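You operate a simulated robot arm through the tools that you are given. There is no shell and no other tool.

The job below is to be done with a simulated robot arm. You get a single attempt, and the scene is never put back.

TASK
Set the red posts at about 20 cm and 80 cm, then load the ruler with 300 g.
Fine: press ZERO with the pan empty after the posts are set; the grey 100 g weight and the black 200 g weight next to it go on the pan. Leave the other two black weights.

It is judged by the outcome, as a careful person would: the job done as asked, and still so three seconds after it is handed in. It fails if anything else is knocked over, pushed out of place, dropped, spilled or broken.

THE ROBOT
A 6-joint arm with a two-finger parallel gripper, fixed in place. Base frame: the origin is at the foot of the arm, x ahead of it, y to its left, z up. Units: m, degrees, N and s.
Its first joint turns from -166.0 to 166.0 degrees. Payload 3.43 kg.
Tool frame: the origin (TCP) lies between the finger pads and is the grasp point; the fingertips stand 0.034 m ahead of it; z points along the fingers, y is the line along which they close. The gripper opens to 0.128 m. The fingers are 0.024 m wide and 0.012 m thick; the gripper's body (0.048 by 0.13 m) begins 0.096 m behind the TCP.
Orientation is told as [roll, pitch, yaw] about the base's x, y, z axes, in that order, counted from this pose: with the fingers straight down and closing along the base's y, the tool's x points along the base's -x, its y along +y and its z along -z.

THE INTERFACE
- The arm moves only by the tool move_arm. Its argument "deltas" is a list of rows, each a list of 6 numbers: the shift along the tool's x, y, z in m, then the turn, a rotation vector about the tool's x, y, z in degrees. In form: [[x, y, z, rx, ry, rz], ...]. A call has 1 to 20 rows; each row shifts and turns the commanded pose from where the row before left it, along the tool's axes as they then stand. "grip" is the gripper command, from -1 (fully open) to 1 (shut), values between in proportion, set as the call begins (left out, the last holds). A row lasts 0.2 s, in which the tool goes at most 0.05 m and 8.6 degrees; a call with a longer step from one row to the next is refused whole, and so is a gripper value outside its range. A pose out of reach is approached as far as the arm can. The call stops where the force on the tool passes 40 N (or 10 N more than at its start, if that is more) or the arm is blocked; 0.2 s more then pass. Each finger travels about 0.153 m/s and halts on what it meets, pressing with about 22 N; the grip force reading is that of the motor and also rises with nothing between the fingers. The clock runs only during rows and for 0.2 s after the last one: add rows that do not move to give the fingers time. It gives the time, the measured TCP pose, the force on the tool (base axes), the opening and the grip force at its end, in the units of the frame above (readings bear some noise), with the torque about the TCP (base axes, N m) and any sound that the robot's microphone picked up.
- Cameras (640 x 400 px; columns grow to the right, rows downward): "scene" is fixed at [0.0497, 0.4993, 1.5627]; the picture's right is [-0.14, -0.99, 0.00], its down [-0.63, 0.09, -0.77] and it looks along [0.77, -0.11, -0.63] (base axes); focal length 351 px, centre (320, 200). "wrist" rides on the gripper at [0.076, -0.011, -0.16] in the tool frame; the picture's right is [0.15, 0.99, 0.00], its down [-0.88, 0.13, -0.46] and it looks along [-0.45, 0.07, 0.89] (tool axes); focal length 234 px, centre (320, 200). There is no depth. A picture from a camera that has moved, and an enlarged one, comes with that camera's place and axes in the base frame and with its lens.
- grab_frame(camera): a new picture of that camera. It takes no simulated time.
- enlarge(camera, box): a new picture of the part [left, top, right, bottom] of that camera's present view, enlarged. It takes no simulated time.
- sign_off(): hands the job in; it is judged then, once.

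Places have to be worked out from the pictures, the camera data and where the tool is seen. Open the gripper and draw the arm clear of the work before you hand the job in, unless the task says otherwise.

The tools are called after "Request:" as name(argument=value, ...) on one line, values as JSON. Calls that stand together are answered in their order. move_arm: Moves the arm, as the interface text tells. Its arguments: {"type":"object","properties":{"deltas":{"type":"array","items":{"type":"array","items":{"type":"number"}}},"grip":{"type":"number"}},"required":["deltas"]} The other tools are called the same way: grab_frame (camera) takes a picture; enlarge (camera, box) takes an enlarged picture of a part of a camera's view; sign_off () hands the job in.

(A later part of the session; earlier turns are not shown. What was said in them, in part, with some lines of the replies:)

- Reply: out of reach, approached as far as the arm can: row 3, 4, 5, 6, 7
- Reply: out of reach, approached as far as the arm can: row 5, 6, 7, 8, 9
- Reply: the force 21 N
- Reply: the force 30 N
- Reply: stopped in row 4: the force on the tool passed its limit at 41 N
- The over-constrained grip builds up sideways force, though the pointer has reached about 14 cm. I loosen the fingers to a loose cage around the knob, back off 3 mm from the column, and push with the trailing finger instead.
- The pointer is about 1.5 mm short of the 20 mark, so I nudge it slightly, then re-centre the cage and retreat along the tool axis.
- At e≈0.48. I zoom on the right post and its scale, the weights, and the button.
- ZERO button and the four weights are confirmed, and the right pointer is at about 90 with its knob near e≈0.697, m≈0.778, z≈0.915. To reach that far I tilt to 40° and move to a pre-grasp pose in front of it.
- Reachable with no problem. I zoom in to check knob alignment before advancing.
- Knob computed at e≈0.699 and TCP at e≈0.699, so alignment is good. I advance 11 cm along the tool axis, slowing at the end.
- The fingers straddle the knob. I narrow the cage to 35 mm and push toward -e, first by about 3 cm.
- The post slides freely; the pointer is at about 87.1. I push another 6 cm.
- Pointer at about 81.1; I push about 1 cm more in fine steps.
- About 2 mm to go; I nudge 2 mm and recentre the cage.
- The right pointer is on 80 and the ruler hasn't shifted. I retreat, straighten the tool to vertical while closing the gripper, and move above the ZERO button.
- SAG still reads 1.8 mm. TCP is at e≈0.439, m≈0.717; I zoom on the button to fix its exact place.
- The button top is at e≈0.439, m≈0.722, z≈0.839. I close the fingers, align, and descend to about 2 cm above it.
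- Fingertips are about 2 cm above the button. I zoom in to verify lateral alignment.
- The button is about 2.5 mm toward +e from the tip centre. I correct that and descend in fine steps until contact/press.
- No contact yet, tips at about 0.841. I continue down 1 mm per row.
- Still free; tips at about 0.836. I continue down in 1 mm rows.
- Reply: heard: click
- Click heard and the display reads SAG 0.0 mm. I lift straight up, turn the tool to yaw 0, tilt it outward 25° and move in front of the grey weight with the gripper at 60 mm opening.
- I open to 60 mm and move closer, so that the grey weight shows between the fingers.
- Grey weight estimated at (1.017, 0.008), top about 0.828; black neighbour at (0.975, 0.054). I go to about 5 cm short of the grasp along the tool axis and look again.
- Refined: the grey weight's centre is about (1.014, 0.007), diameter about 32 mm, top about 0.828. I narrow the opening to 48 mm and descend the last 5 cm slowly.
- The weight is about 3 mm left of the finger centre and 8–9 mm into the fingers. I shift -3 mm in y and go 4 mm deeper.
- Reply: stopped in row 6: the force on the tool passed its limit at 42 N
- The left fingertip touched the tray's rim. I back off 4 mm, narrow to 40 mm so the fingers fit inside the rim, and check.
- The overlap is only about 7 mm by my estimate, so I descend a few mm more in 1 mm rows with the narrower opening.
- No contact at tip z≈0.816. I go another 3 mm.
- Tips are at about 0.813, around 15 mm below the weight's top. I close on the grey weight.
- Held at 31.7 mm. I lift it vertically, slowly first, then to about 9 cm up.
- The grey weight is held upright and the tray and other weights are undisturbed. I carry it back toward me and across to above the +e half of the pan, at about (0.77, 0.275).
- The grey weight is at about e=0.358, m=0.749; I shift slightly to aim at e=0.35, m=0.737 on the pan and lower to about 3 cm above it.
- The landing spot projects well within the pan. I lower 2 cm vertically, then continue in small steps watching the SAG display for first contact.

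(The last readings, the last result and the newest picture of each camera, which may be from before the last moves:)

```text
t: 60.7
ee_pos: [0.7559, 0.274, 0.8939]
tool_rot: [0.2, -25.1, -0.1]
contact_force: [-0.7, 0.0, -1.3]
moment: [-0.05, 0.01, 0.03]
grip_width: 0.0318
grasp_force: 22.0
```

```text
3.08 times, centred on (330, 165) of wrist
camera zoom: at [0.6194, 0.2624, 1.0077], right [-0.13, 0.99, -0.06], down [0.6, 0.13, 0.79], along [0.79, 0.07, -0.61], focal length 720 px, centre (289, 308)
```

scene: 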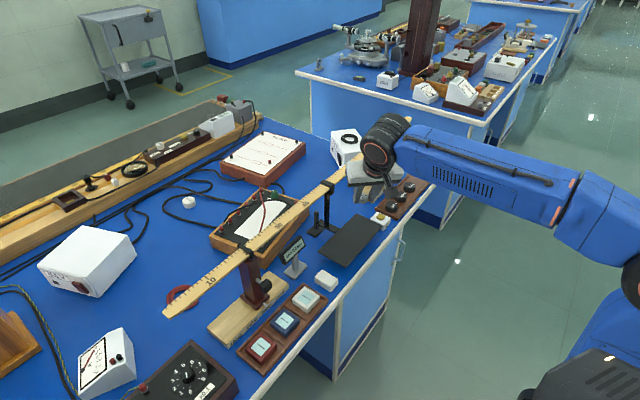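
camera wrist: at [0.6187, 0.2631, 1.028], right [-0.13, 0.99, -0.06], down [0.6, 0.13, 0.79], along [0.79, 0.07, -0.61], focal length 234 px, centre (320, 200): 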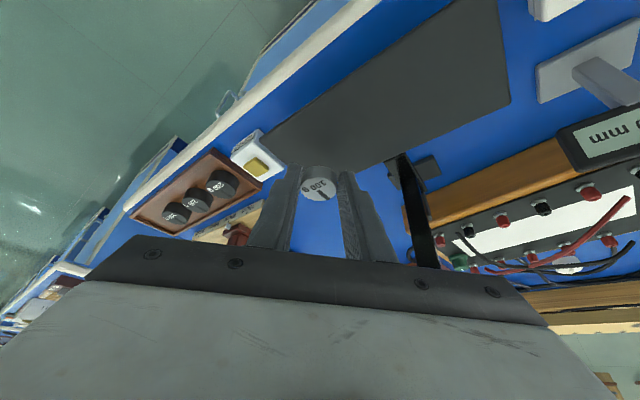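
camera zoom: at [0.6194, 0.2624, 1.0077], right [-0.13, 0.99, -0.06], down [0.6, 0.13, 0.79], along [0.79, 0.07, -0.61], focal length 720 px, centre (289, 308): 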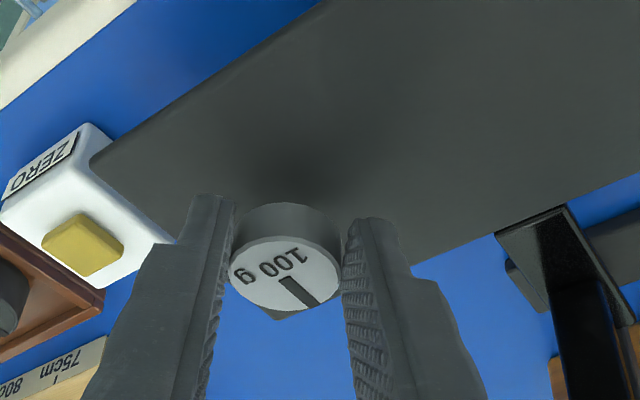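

Position is good (about 4 cm from the two nearest pan edges). I lower another 5 mm in 1 mm rows.

Request:
move_arm(deltas=[[0.0004, 0, 0.0009, 0, 0, 0], [0.0004, 0, 0.0009, 0, 0, 0], [0.0004, 0, 0.0009, 0, 0, 0], [0.0004, 0, 0.0009, 0, 0, 0], [0.0004, 0, 0.0009, 0, 0, 0]])

Request:
enlarge(camera="scene", box=[270, 150, 430, 280])

Request:
enlarge(camera="wrist", box=[240, 100, 420, 230])

```text
t: 61.9
ee_pos: [0.7566, 0.2726, 0.8894]
tool_rot: [0.2, -25.2, -0.1]
contact_force: [-0.8, -0.2, -0.5]
moment: [-0.02, 0.0, -0.01]
grip_width: 0.0319
grasp_force: 22.0
```

```text
3.08 times, centred on (350, 215) of scene
camera zoom: at [0.0497, 0.4993, 1.5627], right [-0.14, -0.99, 0.0], down [-0.63, 0.09, -0.77], along [0.77, -0.11, -0.63], focal length 1079 px, centre (228, 154)
```

zoom: 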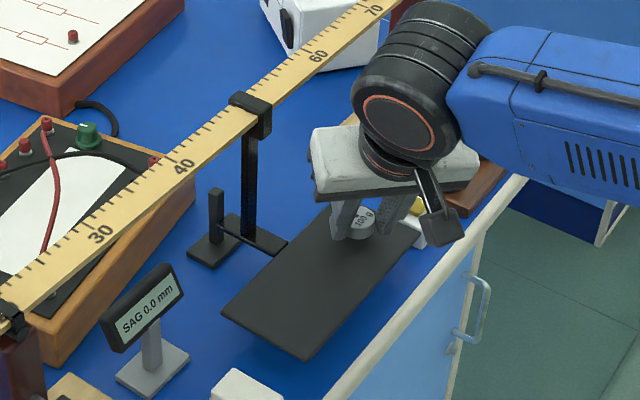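

```text
3.08 times, centred on (330, 165) of wrist
camera zoom: at [0.6197, 0.263, 1.0025], right [-0.13, 0.99, -0.06], down [0.6, 0.13, 0.79], along [0.79, 0.07, -0.61], focal length 720 px, centre (289, 308)
```

zoom: 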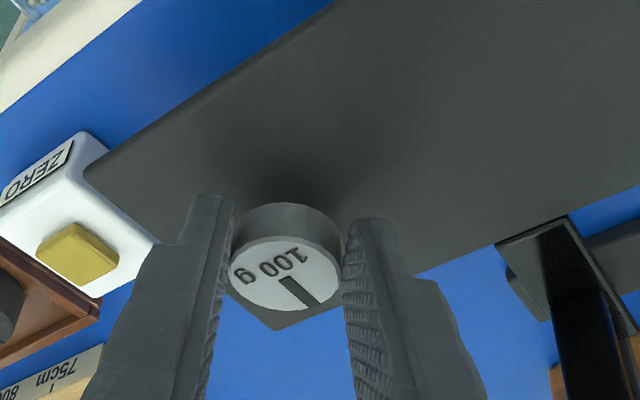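

SAG still 0.0 and the weight looks nearly down. I lower another 4 mm in 1 mm rows.

Request:
move_arm(deltas=[[0.0004, 0, 0.0009, 0, 0, 0], [0.0004, 0, 0.0009, 0, 0, 0], [0.0004, 0, 0.0009, 0, 0, 0], [0.0004, 0, 0.0009, 0, 0, 0]])

Request:
enlarge(camera="scene", box=[270, 150, 430, 280])

Request:
enlarge(camera="wrist", box=[240, 100, 420, 230])

```text
t: 62.9
ee_pos: [0.7563, 0.2737, 0.8857]
tool_rot: [0.3, -25.2, -0.1]
contact_force: [0.0, -0.5, -0.9]
moment: [-0.04, 0.05, 0.0]
grip_width: 0.0318
grasp_force: 22.5
```

```text
3.08 times, centred on (350, 215) of scene
camera zoom: at [0.0497, 0.4993, 1.5627], right [-0.14, -0.99, 0.0], down [-0.63, 0.09, -0.77], along [0.77, -0.11, -0.63], focal length 1079 px, centre (228, 154)
```

zoom: 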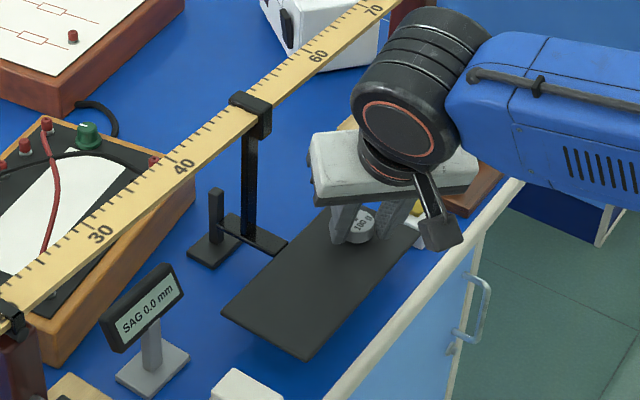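

```text
3.08 times, centred on (330, 165) of wrist
camera zoom: at [0.6195, 0.2632, 0.9978], right [-0.13, 0.99, -0.06], down [0.6, 0.13, 0.79], along [0.79, 0.07, -0.61], focal length 720 px, centre (289, 308)
```

zoom: 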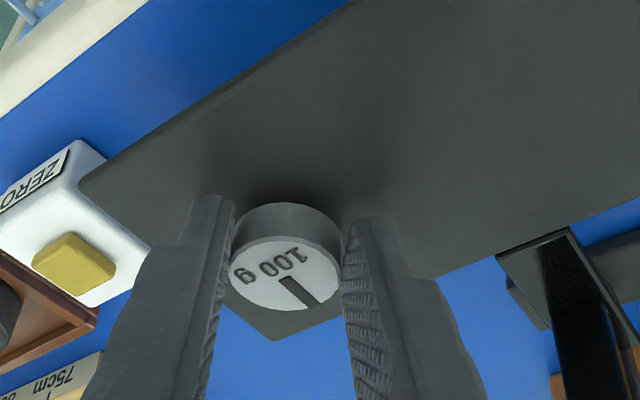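

Still 0.0. I lower 3 mm more.

Request:
move_arm(deltas=[[0.0004, 0, 0.0009, 0, 0, 0], [0.0004, 0, 0.0009, 0, 0, 0], [0.0004, 0, 0.0009, 0, 0, 0]])

Request:
enlarge(camera="scene", box=[270, 150, 430, 280])

Request:
enlarge(camera="wrist", box=[240, 100, 420, 230])

```text
t: 63.7
ee_pos: [0.7563, 0.2736, 0.883]
tool_rot: [0.1, -25.2, -0.1]
contact_force: [-0.7, 0.2, -1.6]
moment: [-0.01, 0.06, -0.01]
grip_width: 0.032
grasp_force: 21.9
```

```text
3.08 times, centred on (350, 215) of scene
camera zoom: at [0.0497, 0.4993, 1.5627], right [-0.14, -0.99, 0.0], down [-0.63, 0.09, -0.77], along [0.77, -0.11, -0.63], focal length 1079 px, centre (228, 154)
```

zoom: 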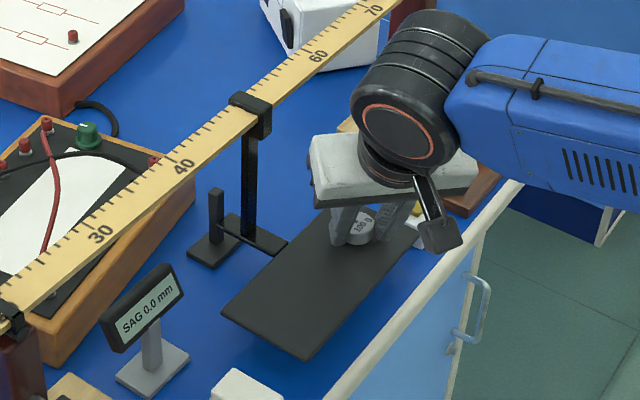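

```text
3.08 times, centred on (330, 165) of wrist
camera zoom: at [0.6196, 0.2631, 0.9953], right [-0.13, 0.99, -0.06], down [0.6, 0.13, 0.79], along [0.79, 0.07, -0.61], focal length 720 px, centre (289, 308)
```

zoom: 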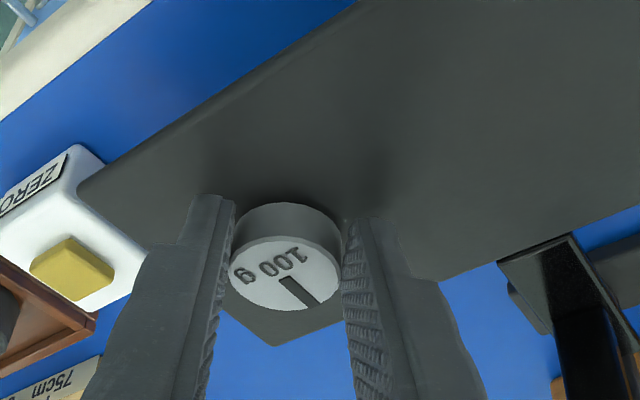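

Still 0.0 with the contact shadow closing up. Another 3 mm.

Request:
move_arm(deltas=[[0.0004, 0, 0.0009, 0, 0, 0], [0.0004, 0, 0.0009, 0, 0, 0], [0.0004, 0, 0.0009, 0, 0, 0]])

Request:
enlarge(camera="scene", box=[270, 150, 430, 280])

Request:
enlarge(camera="wrist", box=[240, 100, 420, 230])

```text
t: 64.5
ee_pos: [0.756, 0.2739, 0.8797]
tool_rot: [0.3, -25.3, -0.1]
contact_force: [-0.2, -0.3, 0.9]
moment: [-0.08, -0.05, -0.01]
grip_width: 0.0318
grasp_force: 21.9
```

```text
3.08 times, centred on (350, 215) of scene
camera zoom: at [0.0497, 0.4993, 1.5627], right [-0.14, -0.99, 0.0], down [-0.63, 0.09, -0.77], along [0.77, -0.11, -0.63], focal length 1079 px, centre (228, 154)
```

zoom: 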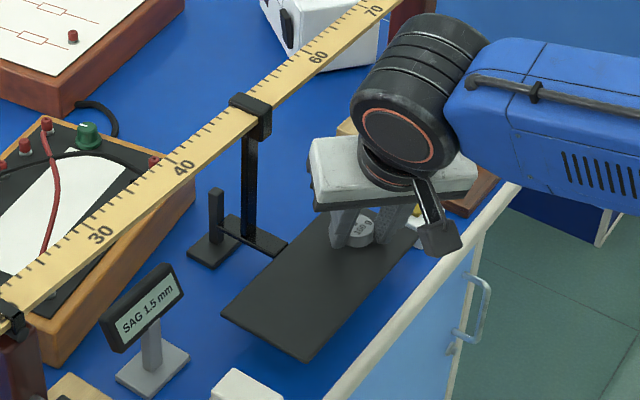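

```text
3.08 times, centred on (330, 165) of wrist
camera zoom: at [0.6191, 0.2632, 0.9923], right [-0.13, 0.99, -0.06], down [0.6, 0.13, 0.79], along [0.79, 0.07, -0.61], focal length 720 px, centre (289, 308)
```

zoom: 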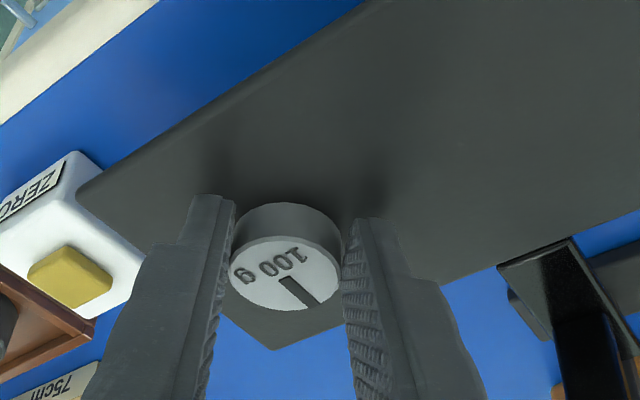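

Contact: SAG shows 1.5 mm. I ease up by about 0.7 mm and then open the fingers gently to 46 mm.

Request:
move_arm(deltas=[[-0.0003, 0, -0.0006, 0, 0, 0], [0, 0, 0, 0, 0, 0]])

Request:
move_arm(deltas=[[0, 0, 0, 0, 0, 0], [0, 0, 0, 0, 0, 0]], grip=0.28)

Request:
enlarge(camera="wrist", box=[240, 100, 420, 230])

Request:
enlarge(camera="scene", box=[270, 150, 430, 280])

```text
t: 65.1
ee_pos: [0.7559, 0.2729, 0.8804]
tool_rot: [0.2, -25.1, -0.1]
contact_force: [-1.1, 0.4, -0.3]
moment: [0.04, 0.01, -0.01]
grip_width: 0.0314
grasp_force: 21.6
```

```text
t: 65.7
ee_pos: [0.7571, 0.2733, 0.8799]
tool_rot: [0.2, -25.2, -0.1]
contact_force: [-0.3, -0.9, 0.4]
moment: [-0.01, 0.01, -0.04]
grip_width: 0.0459
grasp_force: 0.1
```

```text
3.08 times, centred on (330, 165) of wrist
camera zoom: at [0.6193, 0.2629, 0.993], right [-0.13, 0.99, -0.06], down [0.6, 0.13, 0.79], along [0.79, 0.07, -0.61], focal length 720 px, centre (289, 308)
```

zoom: 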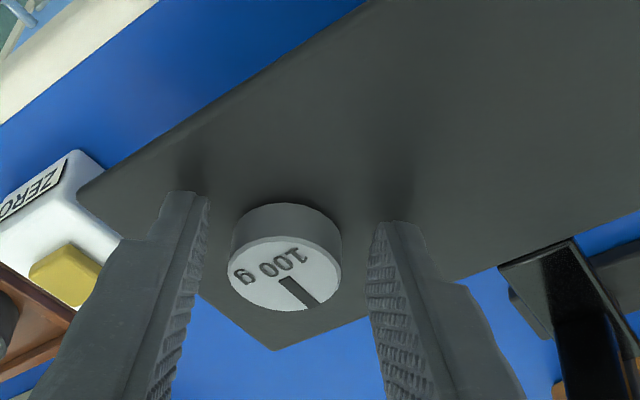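

```text
3.08 times, centred on (350, 215) of scene
camera zoom: at [0.0497, 0.4993, 1.5627], right [-0.14, -0.99, 0.0], down [-0.63, 0.09, -0.77], along [0.77, -0.11, -0.63], focal length 1079 px, centre (228, 154)
```

zoom: 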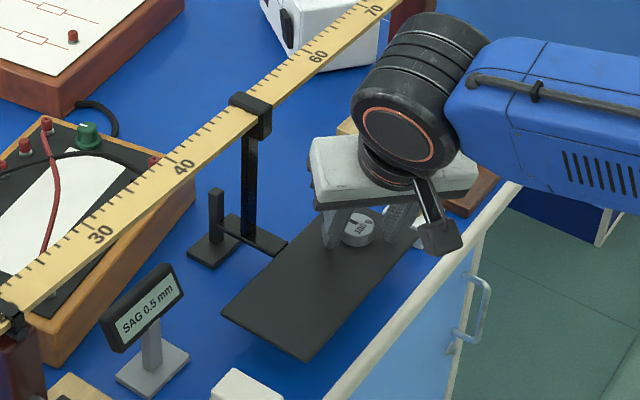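

The grey weight sits on the pan (SAG 0.5 mm). I retreat along the tool axis, turn to yaw 45° (so the fingers close along the tray row), and travel to above the black weight that was next to the grey one.

Request:
move_arm(deltas=[[0, 0, -0.01, 0, 0, 0], [0, 0, -0.02, 0, 0, 0], [0, 0, -0.04, 0, 0, 0], [0, 0, -0.05, 0, 0, 0], [0, 0, 0, -3.18, 0, -6.79], [0, 0, 0, -3.18, 0, -6.79], [0, 0, 0, -3.18, 0, -6.79], [0, 0, 0, -3.18, 0, -6.79], [0, 0, 0, -3.18, 0, -6.79], [0, 0, 0, -3.18, 0, -6.79], [0, 0, 0, 0, 0, 0]])

Request:
grab_frame(camera="wrist")

Request:
enlarge(camera="scene", box=[250, 150, 450, 300])

```text
t: 68.1
ee_pos: [0.7059, 0.2738, 0.9877]
tool_rot: [0.1, -25.2, 45.2]
contact_force: [0.0, -0.1, 0.0]
moment: [-0.02, 0.0, -0.01]
grip_width: 0.0462
grasp_force: 0.0
```

```text
taken
camera wrist: at [0.6172, 0.169, 1.1011], right [-0.79, 0.6, -0.06], down [0.33, 0.52, 0.79], along [0.51, 0.61, -0.61], focal length 234 px, centre (320, 200)
```

wrist: 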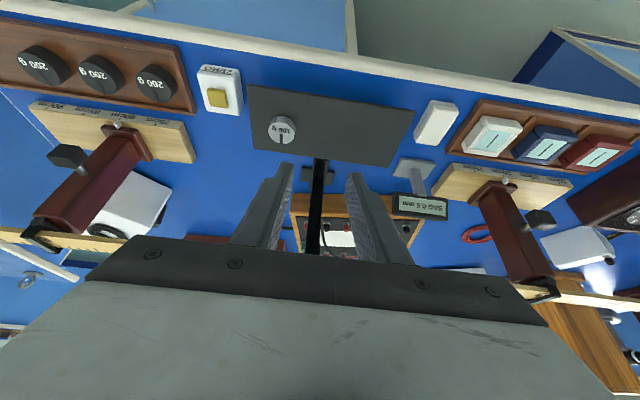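

```text
2.67 times, centred on (350, 225) of scene
camera zoom: at [0.0497, 0.4993, 1.5627], right [-0.14, -0.99, 0.0], down [-0.63, 0.09, -0.77], along [0.77, -0.11, -0.63], focal length 935 px, centre (240, 133)
```

zoom: 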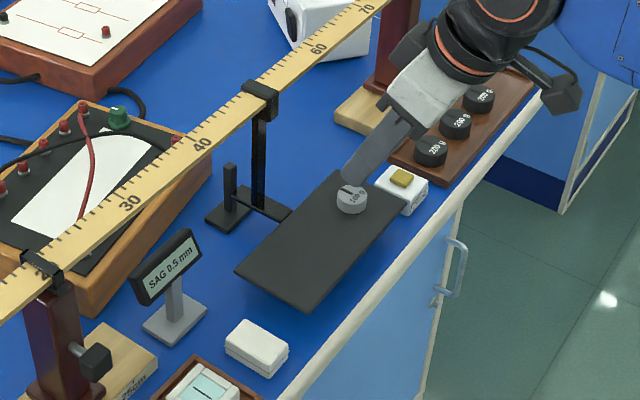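

Everything is in place. I travel along the bench to the black weight at e≈0.653, opening to 53 mm, and stop about 8 cm above for a look.

Request:
move_arm(deltas=[[0, -0.03, 0, 0, 0, 0], [0, -0.045, 0, 0, 0, 0], [0, -0.045, 0, 0, 0, 0], [0, -0.045, 0, 0, 0, 0], [0, -0.045, 0, 0, 0, 0], [0, -0.045, 0, 0, 0, 0], [0, -0.045, 0, 0, 0, 0], [0, -0.0475, 0, 0, 0, 0], [0.011, 0, 0.02, 0, 0, 0], [0.011, 0, 0.02, 0, 0, 0], [0.0105, 0, 0.02, 0, 0, 0], [0, 0, 0, 0, 0, 0]], grip=0.164)

Request:
grab_frame(camera="wrist")

Request:
enlarge(camera="wrist", box=[220, 60, 420, 220])

Request:
enlarge(camera="scene", box=[360, 100, 470, 230])

```text
t: 70.7
ee_pos: [0.9474, 0.0256, 0.9202]
tool_rot: [0.1, -25.5, 45.0]
contact_force: [1.0, 0.0, 0.7]
moment: [-0.02, -0.02, -0.01]
grip_width: 0.0533
grasp_force: 0.0
```

```text
taken
camera wrist: at [0.8583, -0.0774, 1.0327], right [-0.79, 0.61, -0.06], down [0.33, 0.52, 0.79], along [0.51, 0.61, -0.61], focal length 234 px, centre (320, 200)
```

wrist: 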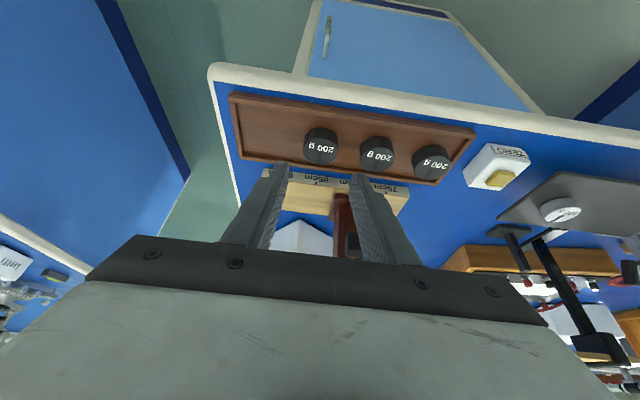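

```text
2.50 times, centred on (320, 140) of wrist
camera zoom: at [0.8583, -0.0774, 1.0327], right [-0.79, 0.61, -0.06], down [0.33, 0.52, 0.79], along [0.51, 0.61, -0.61], focal length 585 px, centre (320, 350)
```

zoom: 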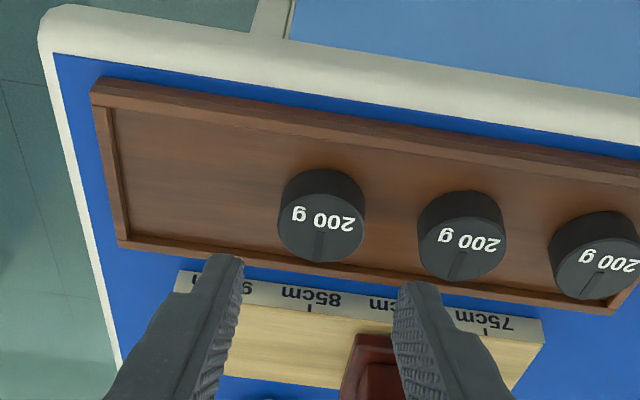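

```text
3.08 times, centred on (415, 165) of scene
camera zoom: at [0.0497, 0.4993, 1.5627], right [-0.14, -0.99, 0.0], down [-0.63, 0.09, -0.77], along [0.77, -0.11, -0.63], focal length 1079 px, centre (28, 308)
```

zoom: 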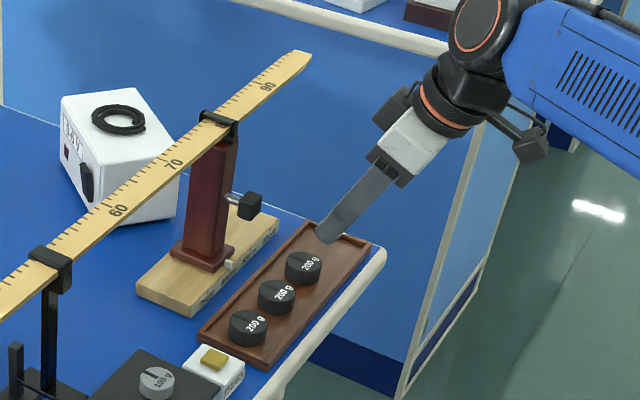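

The black weight is centred laterally. I move most of the way down (x′ +10 mm, z′ +45 mm) and re-check.

Request:
move_arm(deltas=[[0.0035, 0, 0.016, 0, 0, 0], [0.0035, 0, 0.016, 0, 0, 0], [0.003, 0, 0.013, 0, 0, 0], [0, 0, 0, 0, 0, 0]])

Request:
enlarge(camera="wrist", box=[220, 80, 420, 230])

Request:
enlarge(camera="scene", box=[370, 120, 460, 220])

```text
t: 71.7
ee_pos: [0.9555, 0.0323, 0.8755]
tool_rot: [0.1, -25.3, 44.9]
contact_force: [0.2, 0.1, -0.3]
moment: [0.01, 0.01, -0.03]
grip_width: 0.0537
grasp_force: 0.0
```

```text
2.67 times, centred on (320, 155) of wrist
camera zoom: at [0.8662, -0.0706, 0.9878], right [-0.79, 0.61, -0.06], down [0.33, 0.52, 0.79], along [0.51, 0.61, -0.61], focal length 624 px, centre (320, 320)
```

zoom: 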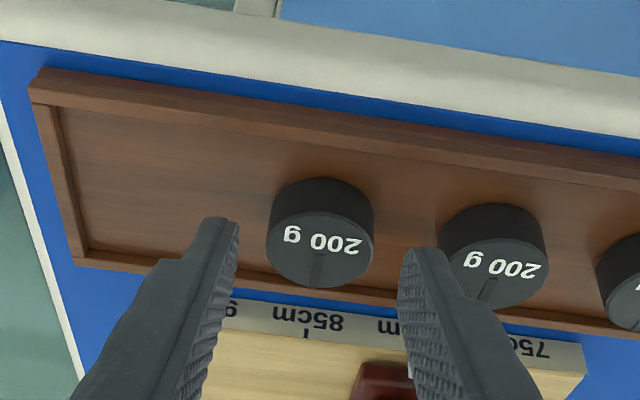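

```text
4.00 times, centred on (415, 170) of scene
camera zoom: at [0.0497, 0.4993, 1.5627], right [-0.14, -0.99, 0.0], down [-0.63, 0.09, -0.77], along [0.77, -0.11, -0.63], focal length 1403 px, centre (-60, 320)
```

zoom: 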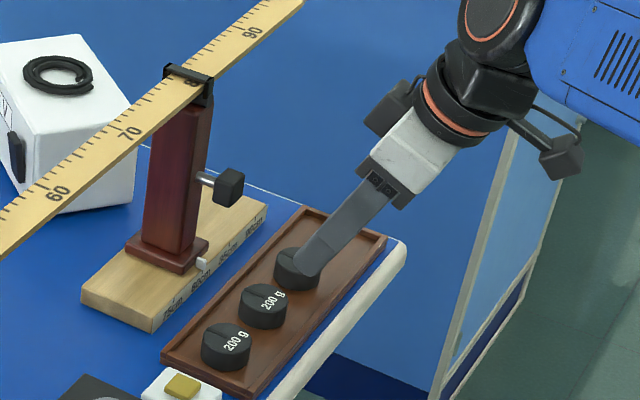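

Well centred with both fingers. I descend another 28 mm (x′ +4 mm) slowly, watching the force.

Request:
move_arm(deltas=[[0.001, 0, 0.006, 0, 0, 0], [0.001, 0, 0.006, 0, 0, 0], [0.001, 0, 0.006, 0, 0, 0], [0.001, 0, 0.005, 0, 0, 0], [0, 0, 0.005, 0, 0, 0], [0, 0, 0, 0, 0, 0]])

Request:
enlarge(camera="wrist", box=[220, 80, 420, 230])

Request:
enlarge(camera="scene", box=[370, 120, 460, 220])

```text
t: 73.1
ee_pos: [0.9613, 0.0383, 0.8477]
tool_rot: [0.1, -25.2, 45.0]
contact_force: [-0.2, -0.4, -0.2]
moment: [0.03, -0.01, -0.01]
grip_width: 0.0536
grasp_force: 0.0
```

```text
2.67 times, centred on (320, 155) of wrist
camera zoom: at [0.8724, -0.0656, 0.9609], right [-0.79, 0.61, -0.06], down [0.33, 0.52, 0.79], along [0.51, 0.61, -0.61], focal length 624 px, centre (320, 320)
```

zoom: 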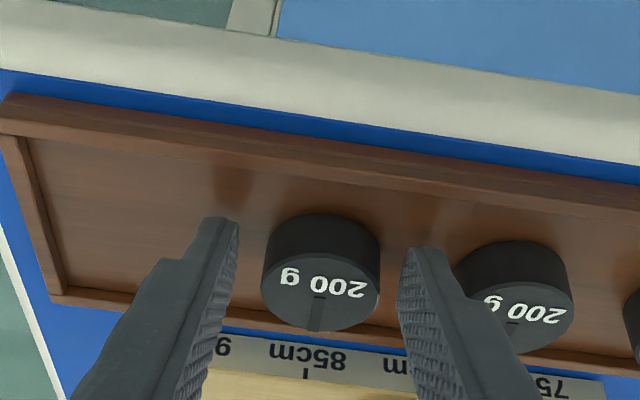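

```text
4.00 times, centred on (415, 170) of scene
camera zoom: at [0.0497, 0.4993, 1.5627], right [-0.14, -0.99, 0.0], down [-0.63, 0.09, -0.77], along [0.77, -0.11, -0.63], focal length 1403 px, centre (-60, 320)
```

zoom: 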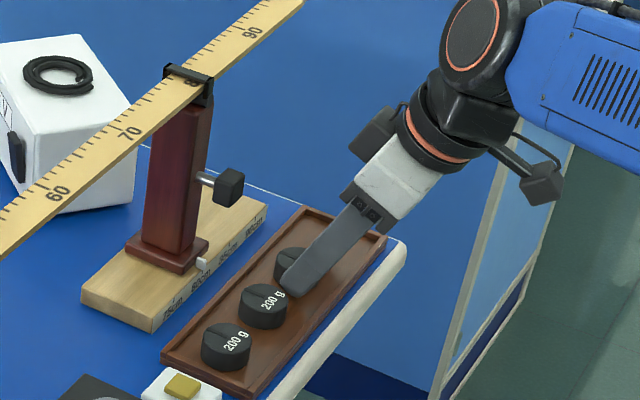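

About 9–10 mm of overlap now with clear gaps on both sides. I descend 4 more mm in 1 mm rows.

Request:
move_arm(deltas=[[0, 0, 0.001, 0, 0, 0], [0, 0, 0.001, 0, 0, 0], [0, 0, 0.001, 0, 0, 0], [0, 0, 0.001, 0, 0, 0], [0, 0, 0, 0, 0, 0]])

Request:
enlarge(camera="wrist", box=[240, 100, 420, 230])

```text
t: 74.3
ee_pos: [0.9635, 0.0385, 0.8456]
tool_rot: [0.1, -25.3, 45.1]
contact_force: [-0.3, -0.1, -0.8]
moment: [0.01, 0.02, 0.01]
grip_width: 0.0534
grasp_force: 0.1
```

```text
3.08 times, centred on (330, 165) of wrist
camera zoom: at [0.8738, -0.0645, 0.9577], right [-0.79, 0.61, -0.06], down [0.33, 0.52, 0.79], along [0.51, 0.61, -0.61], focal length 720 px, centre (289, 308)
```

zoom: 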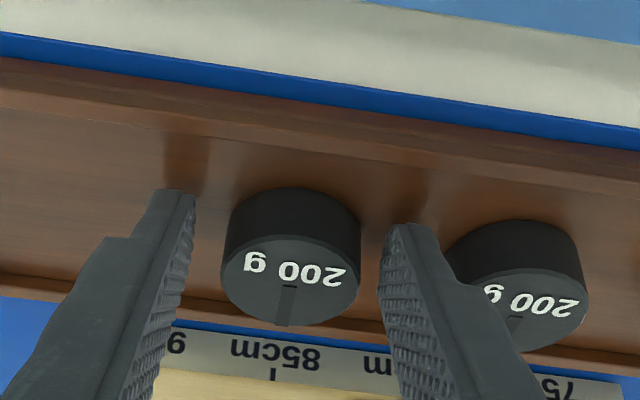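

Both gaps are even and there is no contact. I close on the black 200 g weight.

Request:
move_arm(deltas=[[0, 0, 0, 0, 0, 0], [0, 0, 0, 0, 0, 0], [0, 0, 0, 0, 0, 0]], grip=1.0)

Request:
enlarge(camera="wrist", box=[240, 100, 420, 230])

```text
t: 75.1
ee_pos: [0.9637, 0.0386, 0.8452]
tool_rot: [0.1, -25.3, 45.0]
contact_force: [0.0, -0.1, 0.8]
moment: [-0.05, 0.01, -0.01]
grip_width: 0.039
grasp_force: 21.9
```

```text
3.08 times, centred on (330, 165) of wrist
camera zoom: at [0.8738, -0.0645, 0.9577], right [-0.79, 0.61, -0.06], down [0.33, 0.52, 0.79], along [0.51, 0.61, -0.61], focal length 720 px, centre (289, 308)
```

zoom: 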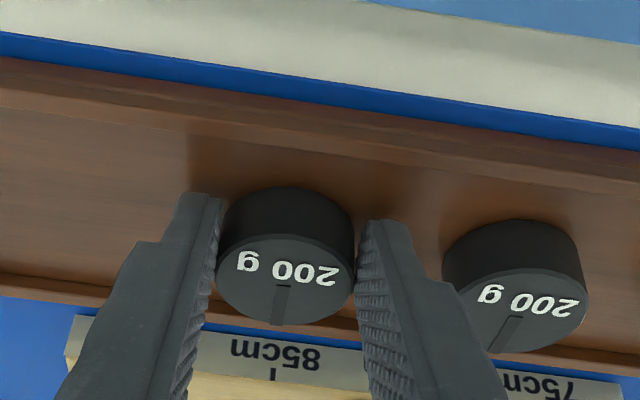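

Held at 39 mm. I lift vertically by about 10 cm.

Request:
move_arm(deltas=[[-0.0021, 0, -0.0045, 0, 0, 0], [-0.0043, 0, -0.009, 0, 0, 0], [-0.0085, 0, -0.0181, 0, 0, 0], [-0.0128, 0, -0.0271, 0, 0, 0], [-0.0171, 0, -0.0362, 0, 0, 0], [0, 0, 0, 0, 0, 0]])

Request:
grab_frame(camera="wrist")

Request:
enlarge(camera="scene", box=[330, 100, 460, 240])

```text
t: 76.5
ee_pos: [0.9643, 0.04, 0.9498]
tool_rot: [0.0, -25.3, 45.0]
contact_force: [0.9, -0.6, -1.3]
moment: [-0.01, 0.04, 0.01]
grip_width: 0.0391
grasp_force: 21.8
```

```text
taken
camera wrist: at [0.875, -0.0638, 1.063], right [-0.79, 0.61, -0.06], down [0.33, 0.52, 0.79], along [0.51, 0.6, -0.61], focal length 234 px, centre (320, 200)
```

wrist: 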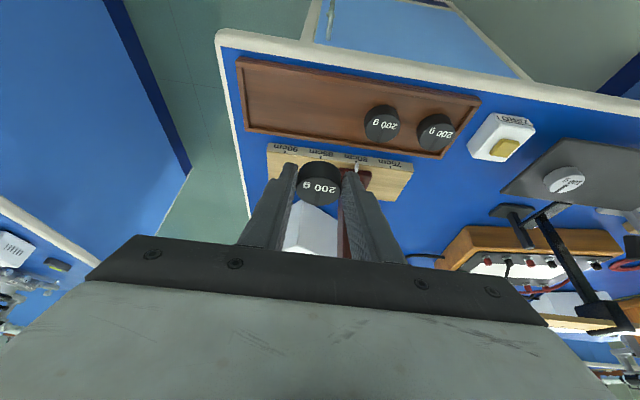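

```text
2.86 times, centred on (395, 170) of scene
camera zoom: at [0.0497, 0.4993, 1.5627], right [-0.14, -0.99, 0.0], down [-0.63, 0.09, -0.77], along [0.77, -0.11, -0.63], focal length 1002 px, centre (106, 286)
```

zoom: 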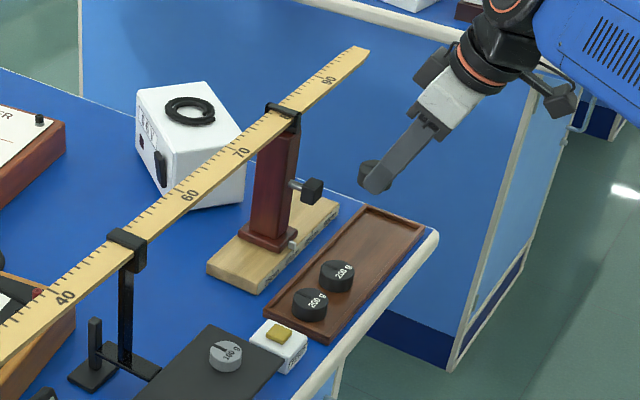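

The weight is held upright; the other two black weights are unmoved. I carry it along the bench, with a small setback from the right knob, to above the pan at e≈0.27.

Request:
move_arm(deltas=[[0.0271, 0, -0.0128, 0, 0, 0], [0, 0.03, 0, 0, 0, 0], [0, 0.045, 0, 0, 0, 0], [0, 0.045, 0, 0, 0, 0], [0, 0.045, 0, 0, 0, 0], [0, 0.045, 0, 0, 0, 0], [0, 0.045, 0, 0, 0, 0], [0, 0.045, 0, 0, 0, 0], [0, 0.045, 0, 0, 0, 0], [0, 0.0386, 0, 0, 0, 0], [-0.0188, 0, 0.0089, 0, 0, 0], [-0.0188, 0, 0.0089, 0, 0, 0], [0, 0, 0, 0, 0, 0]])

Request:
grab_frame(camera="wrist")

Request:
enlarge(camera="scene", box=[250, 150, 430, 290])

```text
t: 79.3
ee_pos: [0.7007, 0.3168, 0.9514]
tool_rot: [0.1, -25.3, 45.0]
contact_force: [-0.5, -0.2, -2.4]
moment: [-0.05, 0.03, 0.02]
grip_width: 0.039
grasp_force: 21.9
```

```text
taken
camera wrist: at [0.611, 0.2135, 1.0633], right [-0.79, 0.61, -0.06], down [0.33, 0.52, 0.79], along [0.51, 0.61, -0.61], focal length 234 px, centre (320, 200)
```

wrist: 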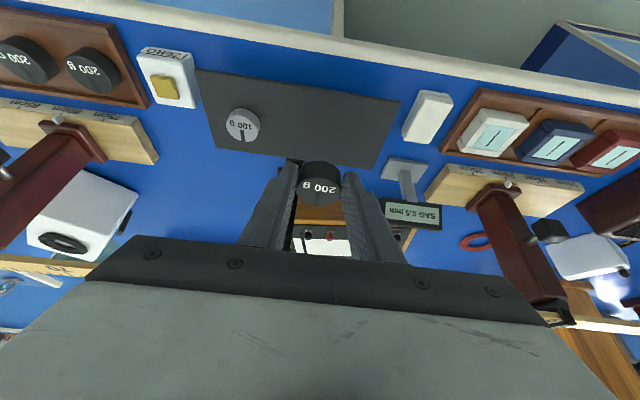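

```text
2.86 times, centred on (340, 220) of scene
camera zoom: at [0.0497, 0.4993, 1.5627], right [-0.14, -0.99, 0.0], down [-0.63, 0.09, -0.77], along [0.77, -0.11, -0.63], focal length 1002 px, centre (263, 143)
```

zoom: 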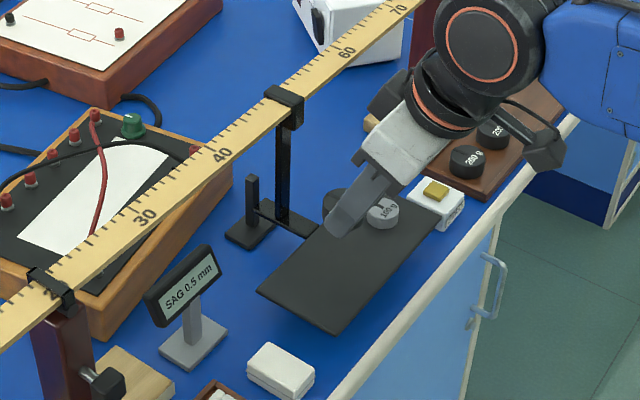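

Weight at e≈0.27, m≈0.736 over the pan. Contact should come near TCP z≈0.882; I lower 6 cm vertically first.

Request:
move_arm(deltas=[[0.0064, 0, 0.0136, 0, 0, 0], [0.0064, 0, 0.0136, 0, 0, 0], [0.0064, 0, 0.0136, 0, 0, 0], [0.0043, 0, 0.009, 0, 0, 0], [0.0021, 0, 0.0045, 0, 0, 0], [0, 0, 0, 0, 0, 0]])

Request:
enlarge(camera="wrist", box=[200, 60, 420, 230])

Request:
enlarge(camera="scene", box=[250, 150, 430, 290])

```text
t: 80.7
ee_pos: [0.7007, 0.3183, 0.8904]
tool_rot: [0.0, -25.4, 45.0]
contact_force: [0.1, 1.1, -2.1]
moment: [-0.03, 0.05, -0.03]
grip_width: 0.039
grasp_force: 22.0
```

```text
2.35 times, centred on (310, 145) of wrist
camera zoom: at [0.6107, 0.2148, 1.0024], right [-0.79, 0.61, -0.06], down [0.33, 0.52, 0.79], along [0.51, 0.6, -0.61], focal length 551 px, centre (344, 329)
```

zoom: 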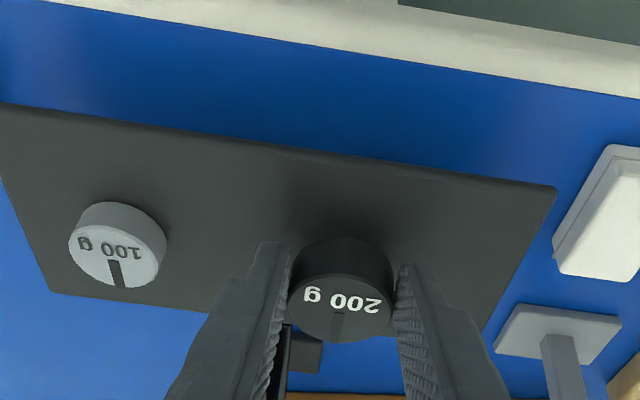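

```text
2.86 times, centred on (340, 220) of scene
camera zoom: at [0.0497, 0.4993, 1.5627], right [-0.14, -0.99, 0.0], down [-0.63, 0.09, -0.77], along [0.77, -0.11, -0.63], focal length 1002 px, centre (263, 143)
```

zoom: 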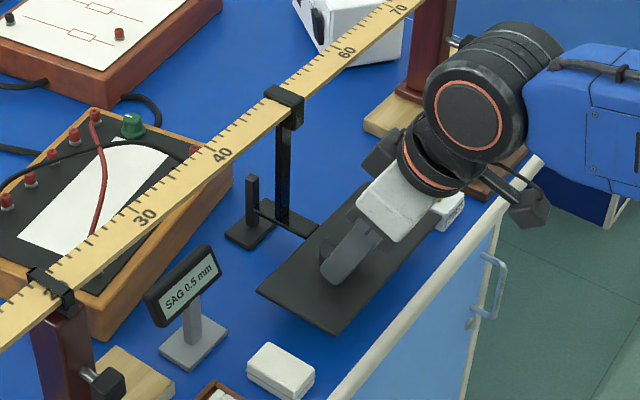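

Positions confirmed: grey at e≈0.350, black at e≈0.270, both mid-pan. I lower 6 mm in 1 mm rows.

Request:
move_arm(deltas=[[0.0004, 0, 0.0009, 0, 0, 0], [0.0004, 0, 0.0009, 0, 0, 0], [0.0004, 0, 0.0009, 0, 0, 0], [0.0004, 0, 0.0009, 0, 0, 0], [0.0004, 0, 0.0009, 0, 0, 0], [0.0004, 0, 0.0009, 0, 0, 0]])

Request:
enlarge(camera="scene", box=[270, 170, 400, 290])

Request:
enlarge(camera="wrist", box=[240, 100, 420, 230])

```text
t: 82.1
ee_pos: [0.7003, 0.3187, 0.8849]
tool_rot: [0.1, -25.4, 44.9]
contact_force: [0.1, 0.8, -1.8]
moment: [-0.03, 0.02, -0.01]
grip_width: 0.0392
grasp_force: 22.3
```

```text
3.33 times, centred on (335, 230) of scene
camera zoom: at [0.0497, 0.4993, 1.5627], right [-0.14, -0.99, 0.0], down [-0.63, 0.09, -0.77], along [0.77, -0.11, -0.63], focal length 1169 px, centre (270, 100)
```

zoom: 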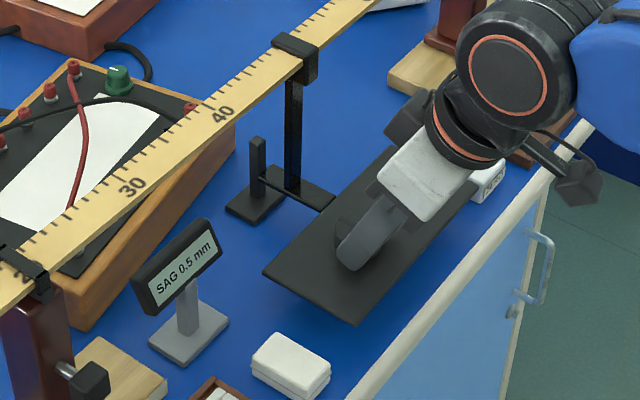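

```text
3.08 times, centred on (330, 165) of wrist
camera zoom: at [0.6107, 0.2153, 0.9967], right [-0.79, 0.61, -0.06], down [0.33, 0.52, 0.79], along [0.51, 0.61, -0.61], focal length 720 px, centre (289, 308)
```

zoom: 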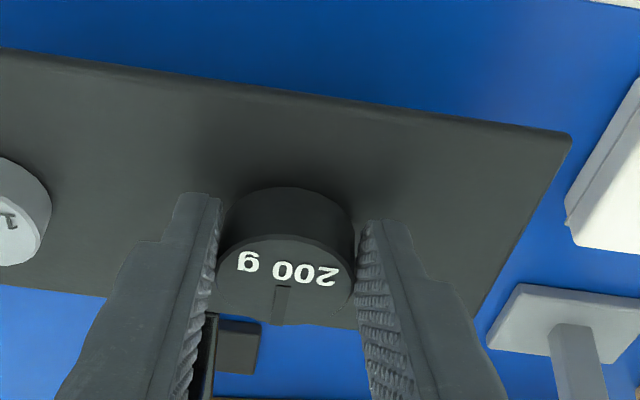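

Still 0.5 mm. I continue down in 1 mm rows, two at a time.

Request:
move_arm(deltas=[[0.0004, 0, 0.0009, 0, 0, 0], [0.0004, 0, 0.0009, 0, 0, 0]])

Request:
enlarge(camera="scene", box=[270, 170, 400, 290])

```text
t: 82.7
ee_pos: [0.6991, 0.3188, 0.8847]
tool_rot: [0.0, -25.4, 45.0]
contact_force: [0.0, -0.4, -2.1]
moment: [-0.03, 0.06, 0.03]
grip_width: 0.0392
grasp_force: 21.7
```

```text
3.33 times, centred on (335, 230) of scene
camera zoom: at [0.0497, 0.4993, 1.5627], right [-0.14, -0.99, 0.0], down [-0.63, 0.09, -0.77], along [0.77, -0.11, -0.63], focal length 1169 px, centre (270, 100)
```

zoom: 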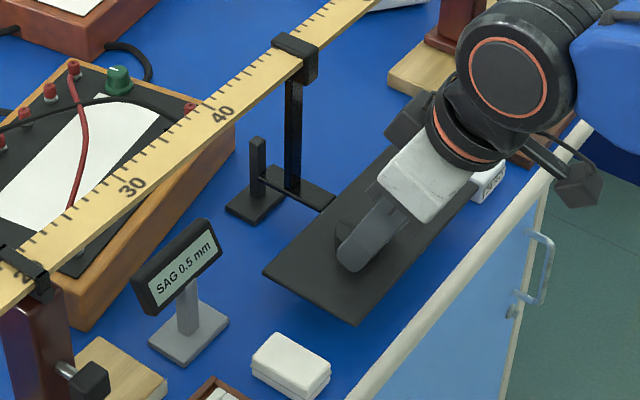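

SAG unchanged, no contact yet. Two more 1 mm rows.

Request:
move_arm(deltas=[[0.0004, 0, 0.0009, 0, 0, 0], [0.0004, 0, 0.0009, 0, 0, 0]])

Request:
enlarge(camera="scene", box=[270, 170, 400, 290])

```text
t: 83.3
ee_pos: [0.6992, 0.3199, 0.8805]
tool_rot: [0.2, -25.3, 45.0]
contact_force: [0.2, -0.2, -1.7]
moment: [0.02, 0.02, 0.01]
grip_width: 0.0389
grasp_force: 22.3
```

```text
3.33 times, centred on (335, 230) of scene
camera zoom: at [0.0497, 0.4993, 1.5627], right [-0.14, -0.99, 0.0], down [-0.63, 0.09, -0.77], along [0.77, -0.11, -0.63], focal length 1169 px, centre (270, 100)
```

zoom: 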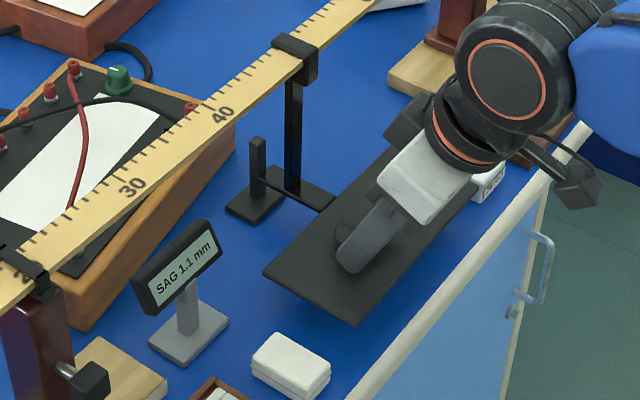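

Contact: SAG 1.1 mm (below the roughly 1.5 mm expected for 300 g), so the pan carries part of the weight. I open the fingers to 52 mm.

Request:
move_arm(deltas=[[0, 0, 0, 0, 0, 0], [0, 0, 0, 0, 0, 0], [0, 0, 0, 0, 0, 0]], grip=0.1875)

Request:
enlarge(camera="wrist", box=[200, 80, 420, 230])

Request:
enlarge(camera="scene", box=[270, 170, 400, 290])

```text
t: 84.1
ee_pos: [0.6997, 0.3194, 0.8817]
tool_rot: [0.1, -25.4, 45.0]
contact_force: [-0.4, -0.4, -0.3]
moment: [0.02, 0.0, 0.02]
grip_width: 0.0519
grasp_force: 0.0
```

```text
2.67 times, centred on (310, 155) of wrist
camera zoom: at [0.6109, 0.2153, 0.9933], right [-0.79, 0.61, -0.06], down [0.33, 0.52, 0.79], along [0.51, 0.61, -0.61], focal length 624 px, centre (347, 320)
```

zoom: 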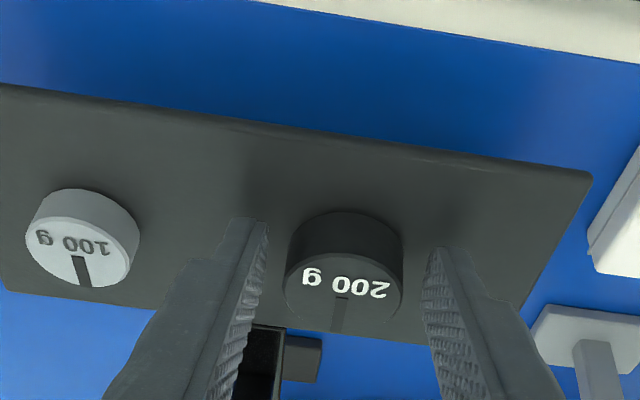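

```text
3.33 times, centred on (335, 230) of scene
camera zoom: at [0.0497, 0.4993, 1.5627], right [-0.14, -0.99, 0.0], down [-0.63, 0.09, -0.77], along [0.77, -0.11, -0.63], focal length 1169 px, centre (270, 100)
```

zoom: 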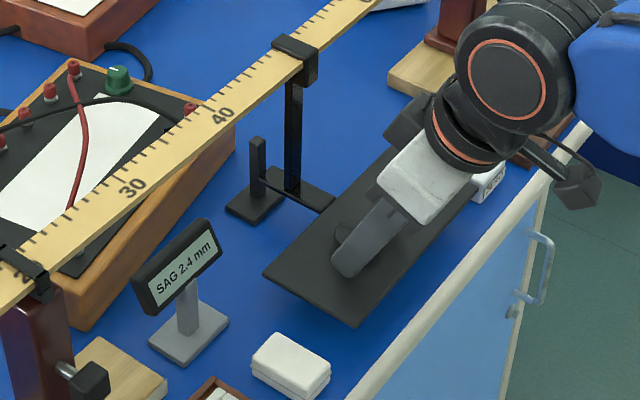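

The weight rests on the pan and SAG reads 2.4 mm, perhaps still settling. I retreat along the tool axis slowly at first and re-read.

Request:
move_arm(deltas=[[0, 0, -0.005, 0, 0, 0], [0, 0, -0.01, 0, 0, 0], [0, 0, -0.02, 0, 0, 0], [0, 0, -0.04, 0, 0, 0], [0, 0, -0.045, 0, 0, 0], [0, 0, -0.03, 0, 0, 0], [0, 0, 0, 0, 0, 0]])

Request:
grab_frame(camera="wrist")

Request:
enlarge(camera="scene", box=[250, 150, 430, 290])

```text
t: 85.7
ee_pos: [0.6568, 0.2744, 1.0144]
tool_rot: [0.1, -25.4, 45.1]
contact_force: [-0.6, -0.7, -0.5]
moment: [-0.02, -0.02, -0.02]
grip_width: 0.0519
grasp_force: 0.1
```

```text
taken
camera wrist: at [0.5678, 0.1708, 1.1278], right [-0.79, 0.61, -0.06], down [0.33, 0.52, 0.79], along [0.51, 0.61, -0.61], focal length 234 px, centre (320, 200)
```

wrist: 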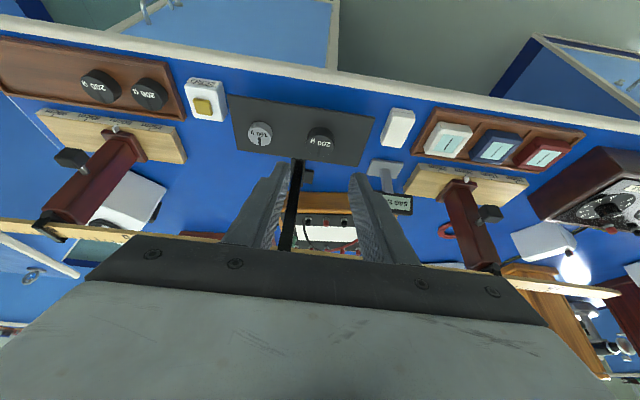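

```text
2.86 times, centred on (340, 220) of scene
camera zoom: at [0.0497, 0.4993, 1.5627], right [-0.14, -0.99, 0.0], down [-0.63, 0.09, -0.77], along [0.77, -0.11, -0.63], focal length 1002 px, centre (263, 143)
```

zoom: 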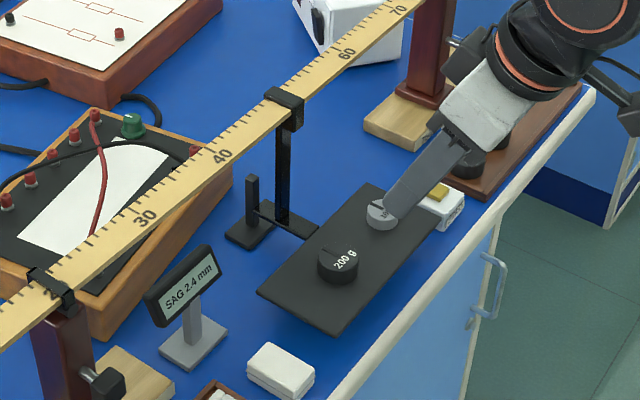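

Both weights stand on the pan and SAG holds at 2.4 mm. I check the post pointers, the remaining weights and the rest of the bench before finishing.

Request:
enlarge(camera="wrist", box=[0, 60, 240, 250])

Request:
enlarge(camera="wrist", box=[370, 90, 590, 290])

Request:
enlarge(camera="wrist", box=[180, 70, 430, 220])

Request:
grab_frame(camera="scene")

```text
2.11 times, centred on (120, 155) of wrist
camera zoom: at [0.5678, 0.1708, 1.1278], right [-0.79, 0.61, -0.06], down [0.33, 0.52, 0.79], along [0.51, 0.61, -0.61], focal length 493 px, centre (741, 295)
```

zoom: 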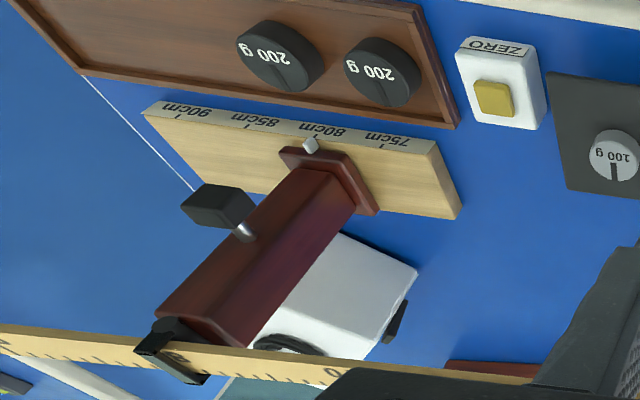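

```text
2.00 times, centred on (480, 190) of wrist
camera zoom: at [0.5678, 0.1708, 1.1278], right [-0.79, 0.61, -0.06], down [0.33, 0.52, 0.79], along [0.51, 0.61, -0.61], focal length 468 px, centre (0, 220)
```

zoom: 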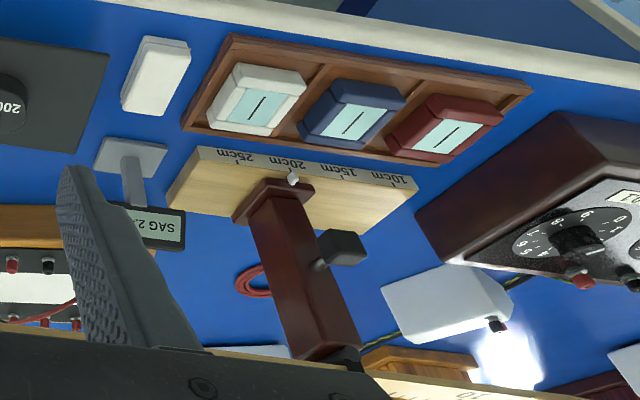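

```text
2.56 times, centred on (305, 145) of wrist
camera zoom: at [0.5678, 0.1708, 1.1278], right [-0.79, 0.61, -0.06], down [0.33, 0.52, 0.79], along [0.51, 0.61, -0.61], focal length 600 px, centre (358, 341)
```

zoom: 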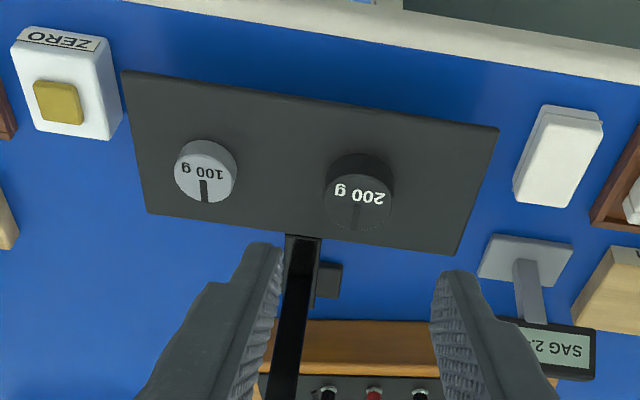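

```text
taken
```

scene: 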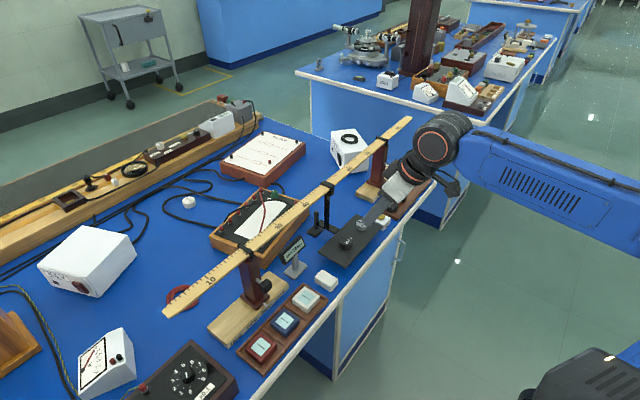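

Both pointers are still on 20 and 80, both weights stand on the pan, and nothing else has moved. I open the gripper and withdraw the arm toward the robot, clear of the bench.

Request:
move_arm(deltas=[[0.02, 0, -0.0094, 0, 0, 0], [0.0377, 0, -0.0178, 0, 0, 0], [0.0377, 0, -0.0178, 0, 0, 0], [0.0377, 0, -0.0178, 0, 0, 0], [0.0377, 0, -0.0178, 0, 0, 0], [0.0377, 0, -0.0178, 0, 0, 0], [0, 0, 0, 0, 0, 0], [0, 0, 0, 0, 0, 0], [0, 0, 0, 0, 0, 0], [0, 0, 0, 0, 0, 0], [0, 0, 0, 0, 0, 0]], grip=-1.0)

Request:
grab_frame(camera="scene")

Request:
enlarge(camera="scene", box=[330, 100, 450, 230])

Request:
enlarge(camera="scene", box=[220, 180, 400, 320])

```text
t: 88.1
ee_pos: [0.4917, 0.1115, 1.0154]
tool_rot: [0.2, -25.3, 45.1]
contact_force: [-0.1, -0.2, -0.6]
moment: [0.02, -0.01, -0.04]
grip_width: 0.128
grasp_force: 0.1
```

```text
taken
```

scene: 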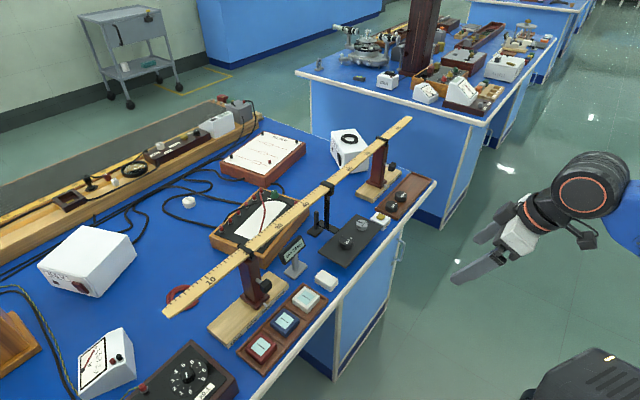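

```text
3.08 times, centred on (390, 165) of scene
camera zoom: at [0.0497, 0.4993, 1.5627], right [-0.14, -0.99, 0.0], down [-0.63, 0.09, -0.77], along [0.77, -0.11, -0.63], focal length 1079 px, centre (105, 308)
```

zoom: 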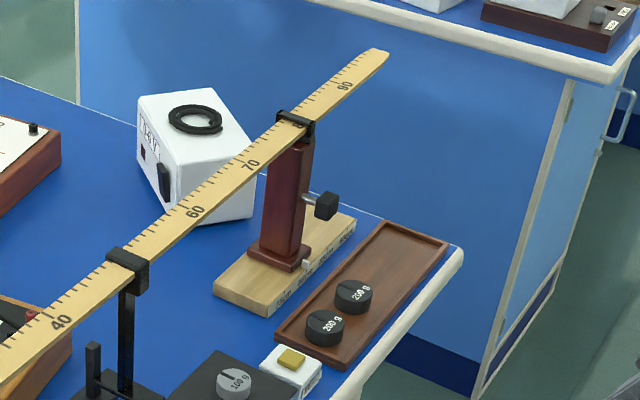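

```text
2.86 times, centred on (310, 250) of scene
camera zoom: at [0.0497, 0.4993, 1.5627], right [-0.14, -0.99, 0.0], down [-0.63, 0.09, -0.77], along [0.77, -0.11, -0.63], focal length 1002 px, centre (349, 57)
```

zoom: 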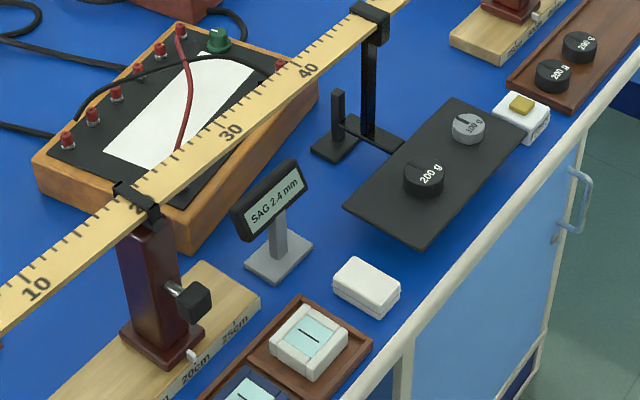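

The posts read 20 and 80 and ZERO was pressed with the pan empty. The grey 100 g and its black 200 g neighbour are on the pan, the other two black weights are still in the tray, and the arm is clear with the gripper open. I hand the job in.

Request:
sign_off()

```text
The job is handed in.
```

The job is done and handed in, and the rest of the bench looks undisturbed in the last pictures. I haven't been told how it was judged.

- **Posts:** the left pointer is on 20 cm and the right pointer on 80 cm, each to within about a millimetre or two.
- **ZERO:** I pressed it after the posts were set, with the pan empty. It clicked and the display went from 1.8 mm to 0.0 mm.
- **Load:** the grey 100 g weight and the black 200 g weight that stood next to it are on the pan. The other two black weights are still in the tray.

Two things you might want to know:

- **Sag readings are uneven:** the display showed 0.5 mm with 100 g and 2.4 mm with 300 g, which isn't in proportion. It also stayed at 1.8 mm while I moved the posts. The hanger may be sticking slightly, so be cautious if you use the 2.4 mm figure.
- **Tray contact:** while reaching for the grey weight, a fingertip pressed on the tray rim and the arm stopped at about 42 N. Comparing pictures, the tray did not visibly move.
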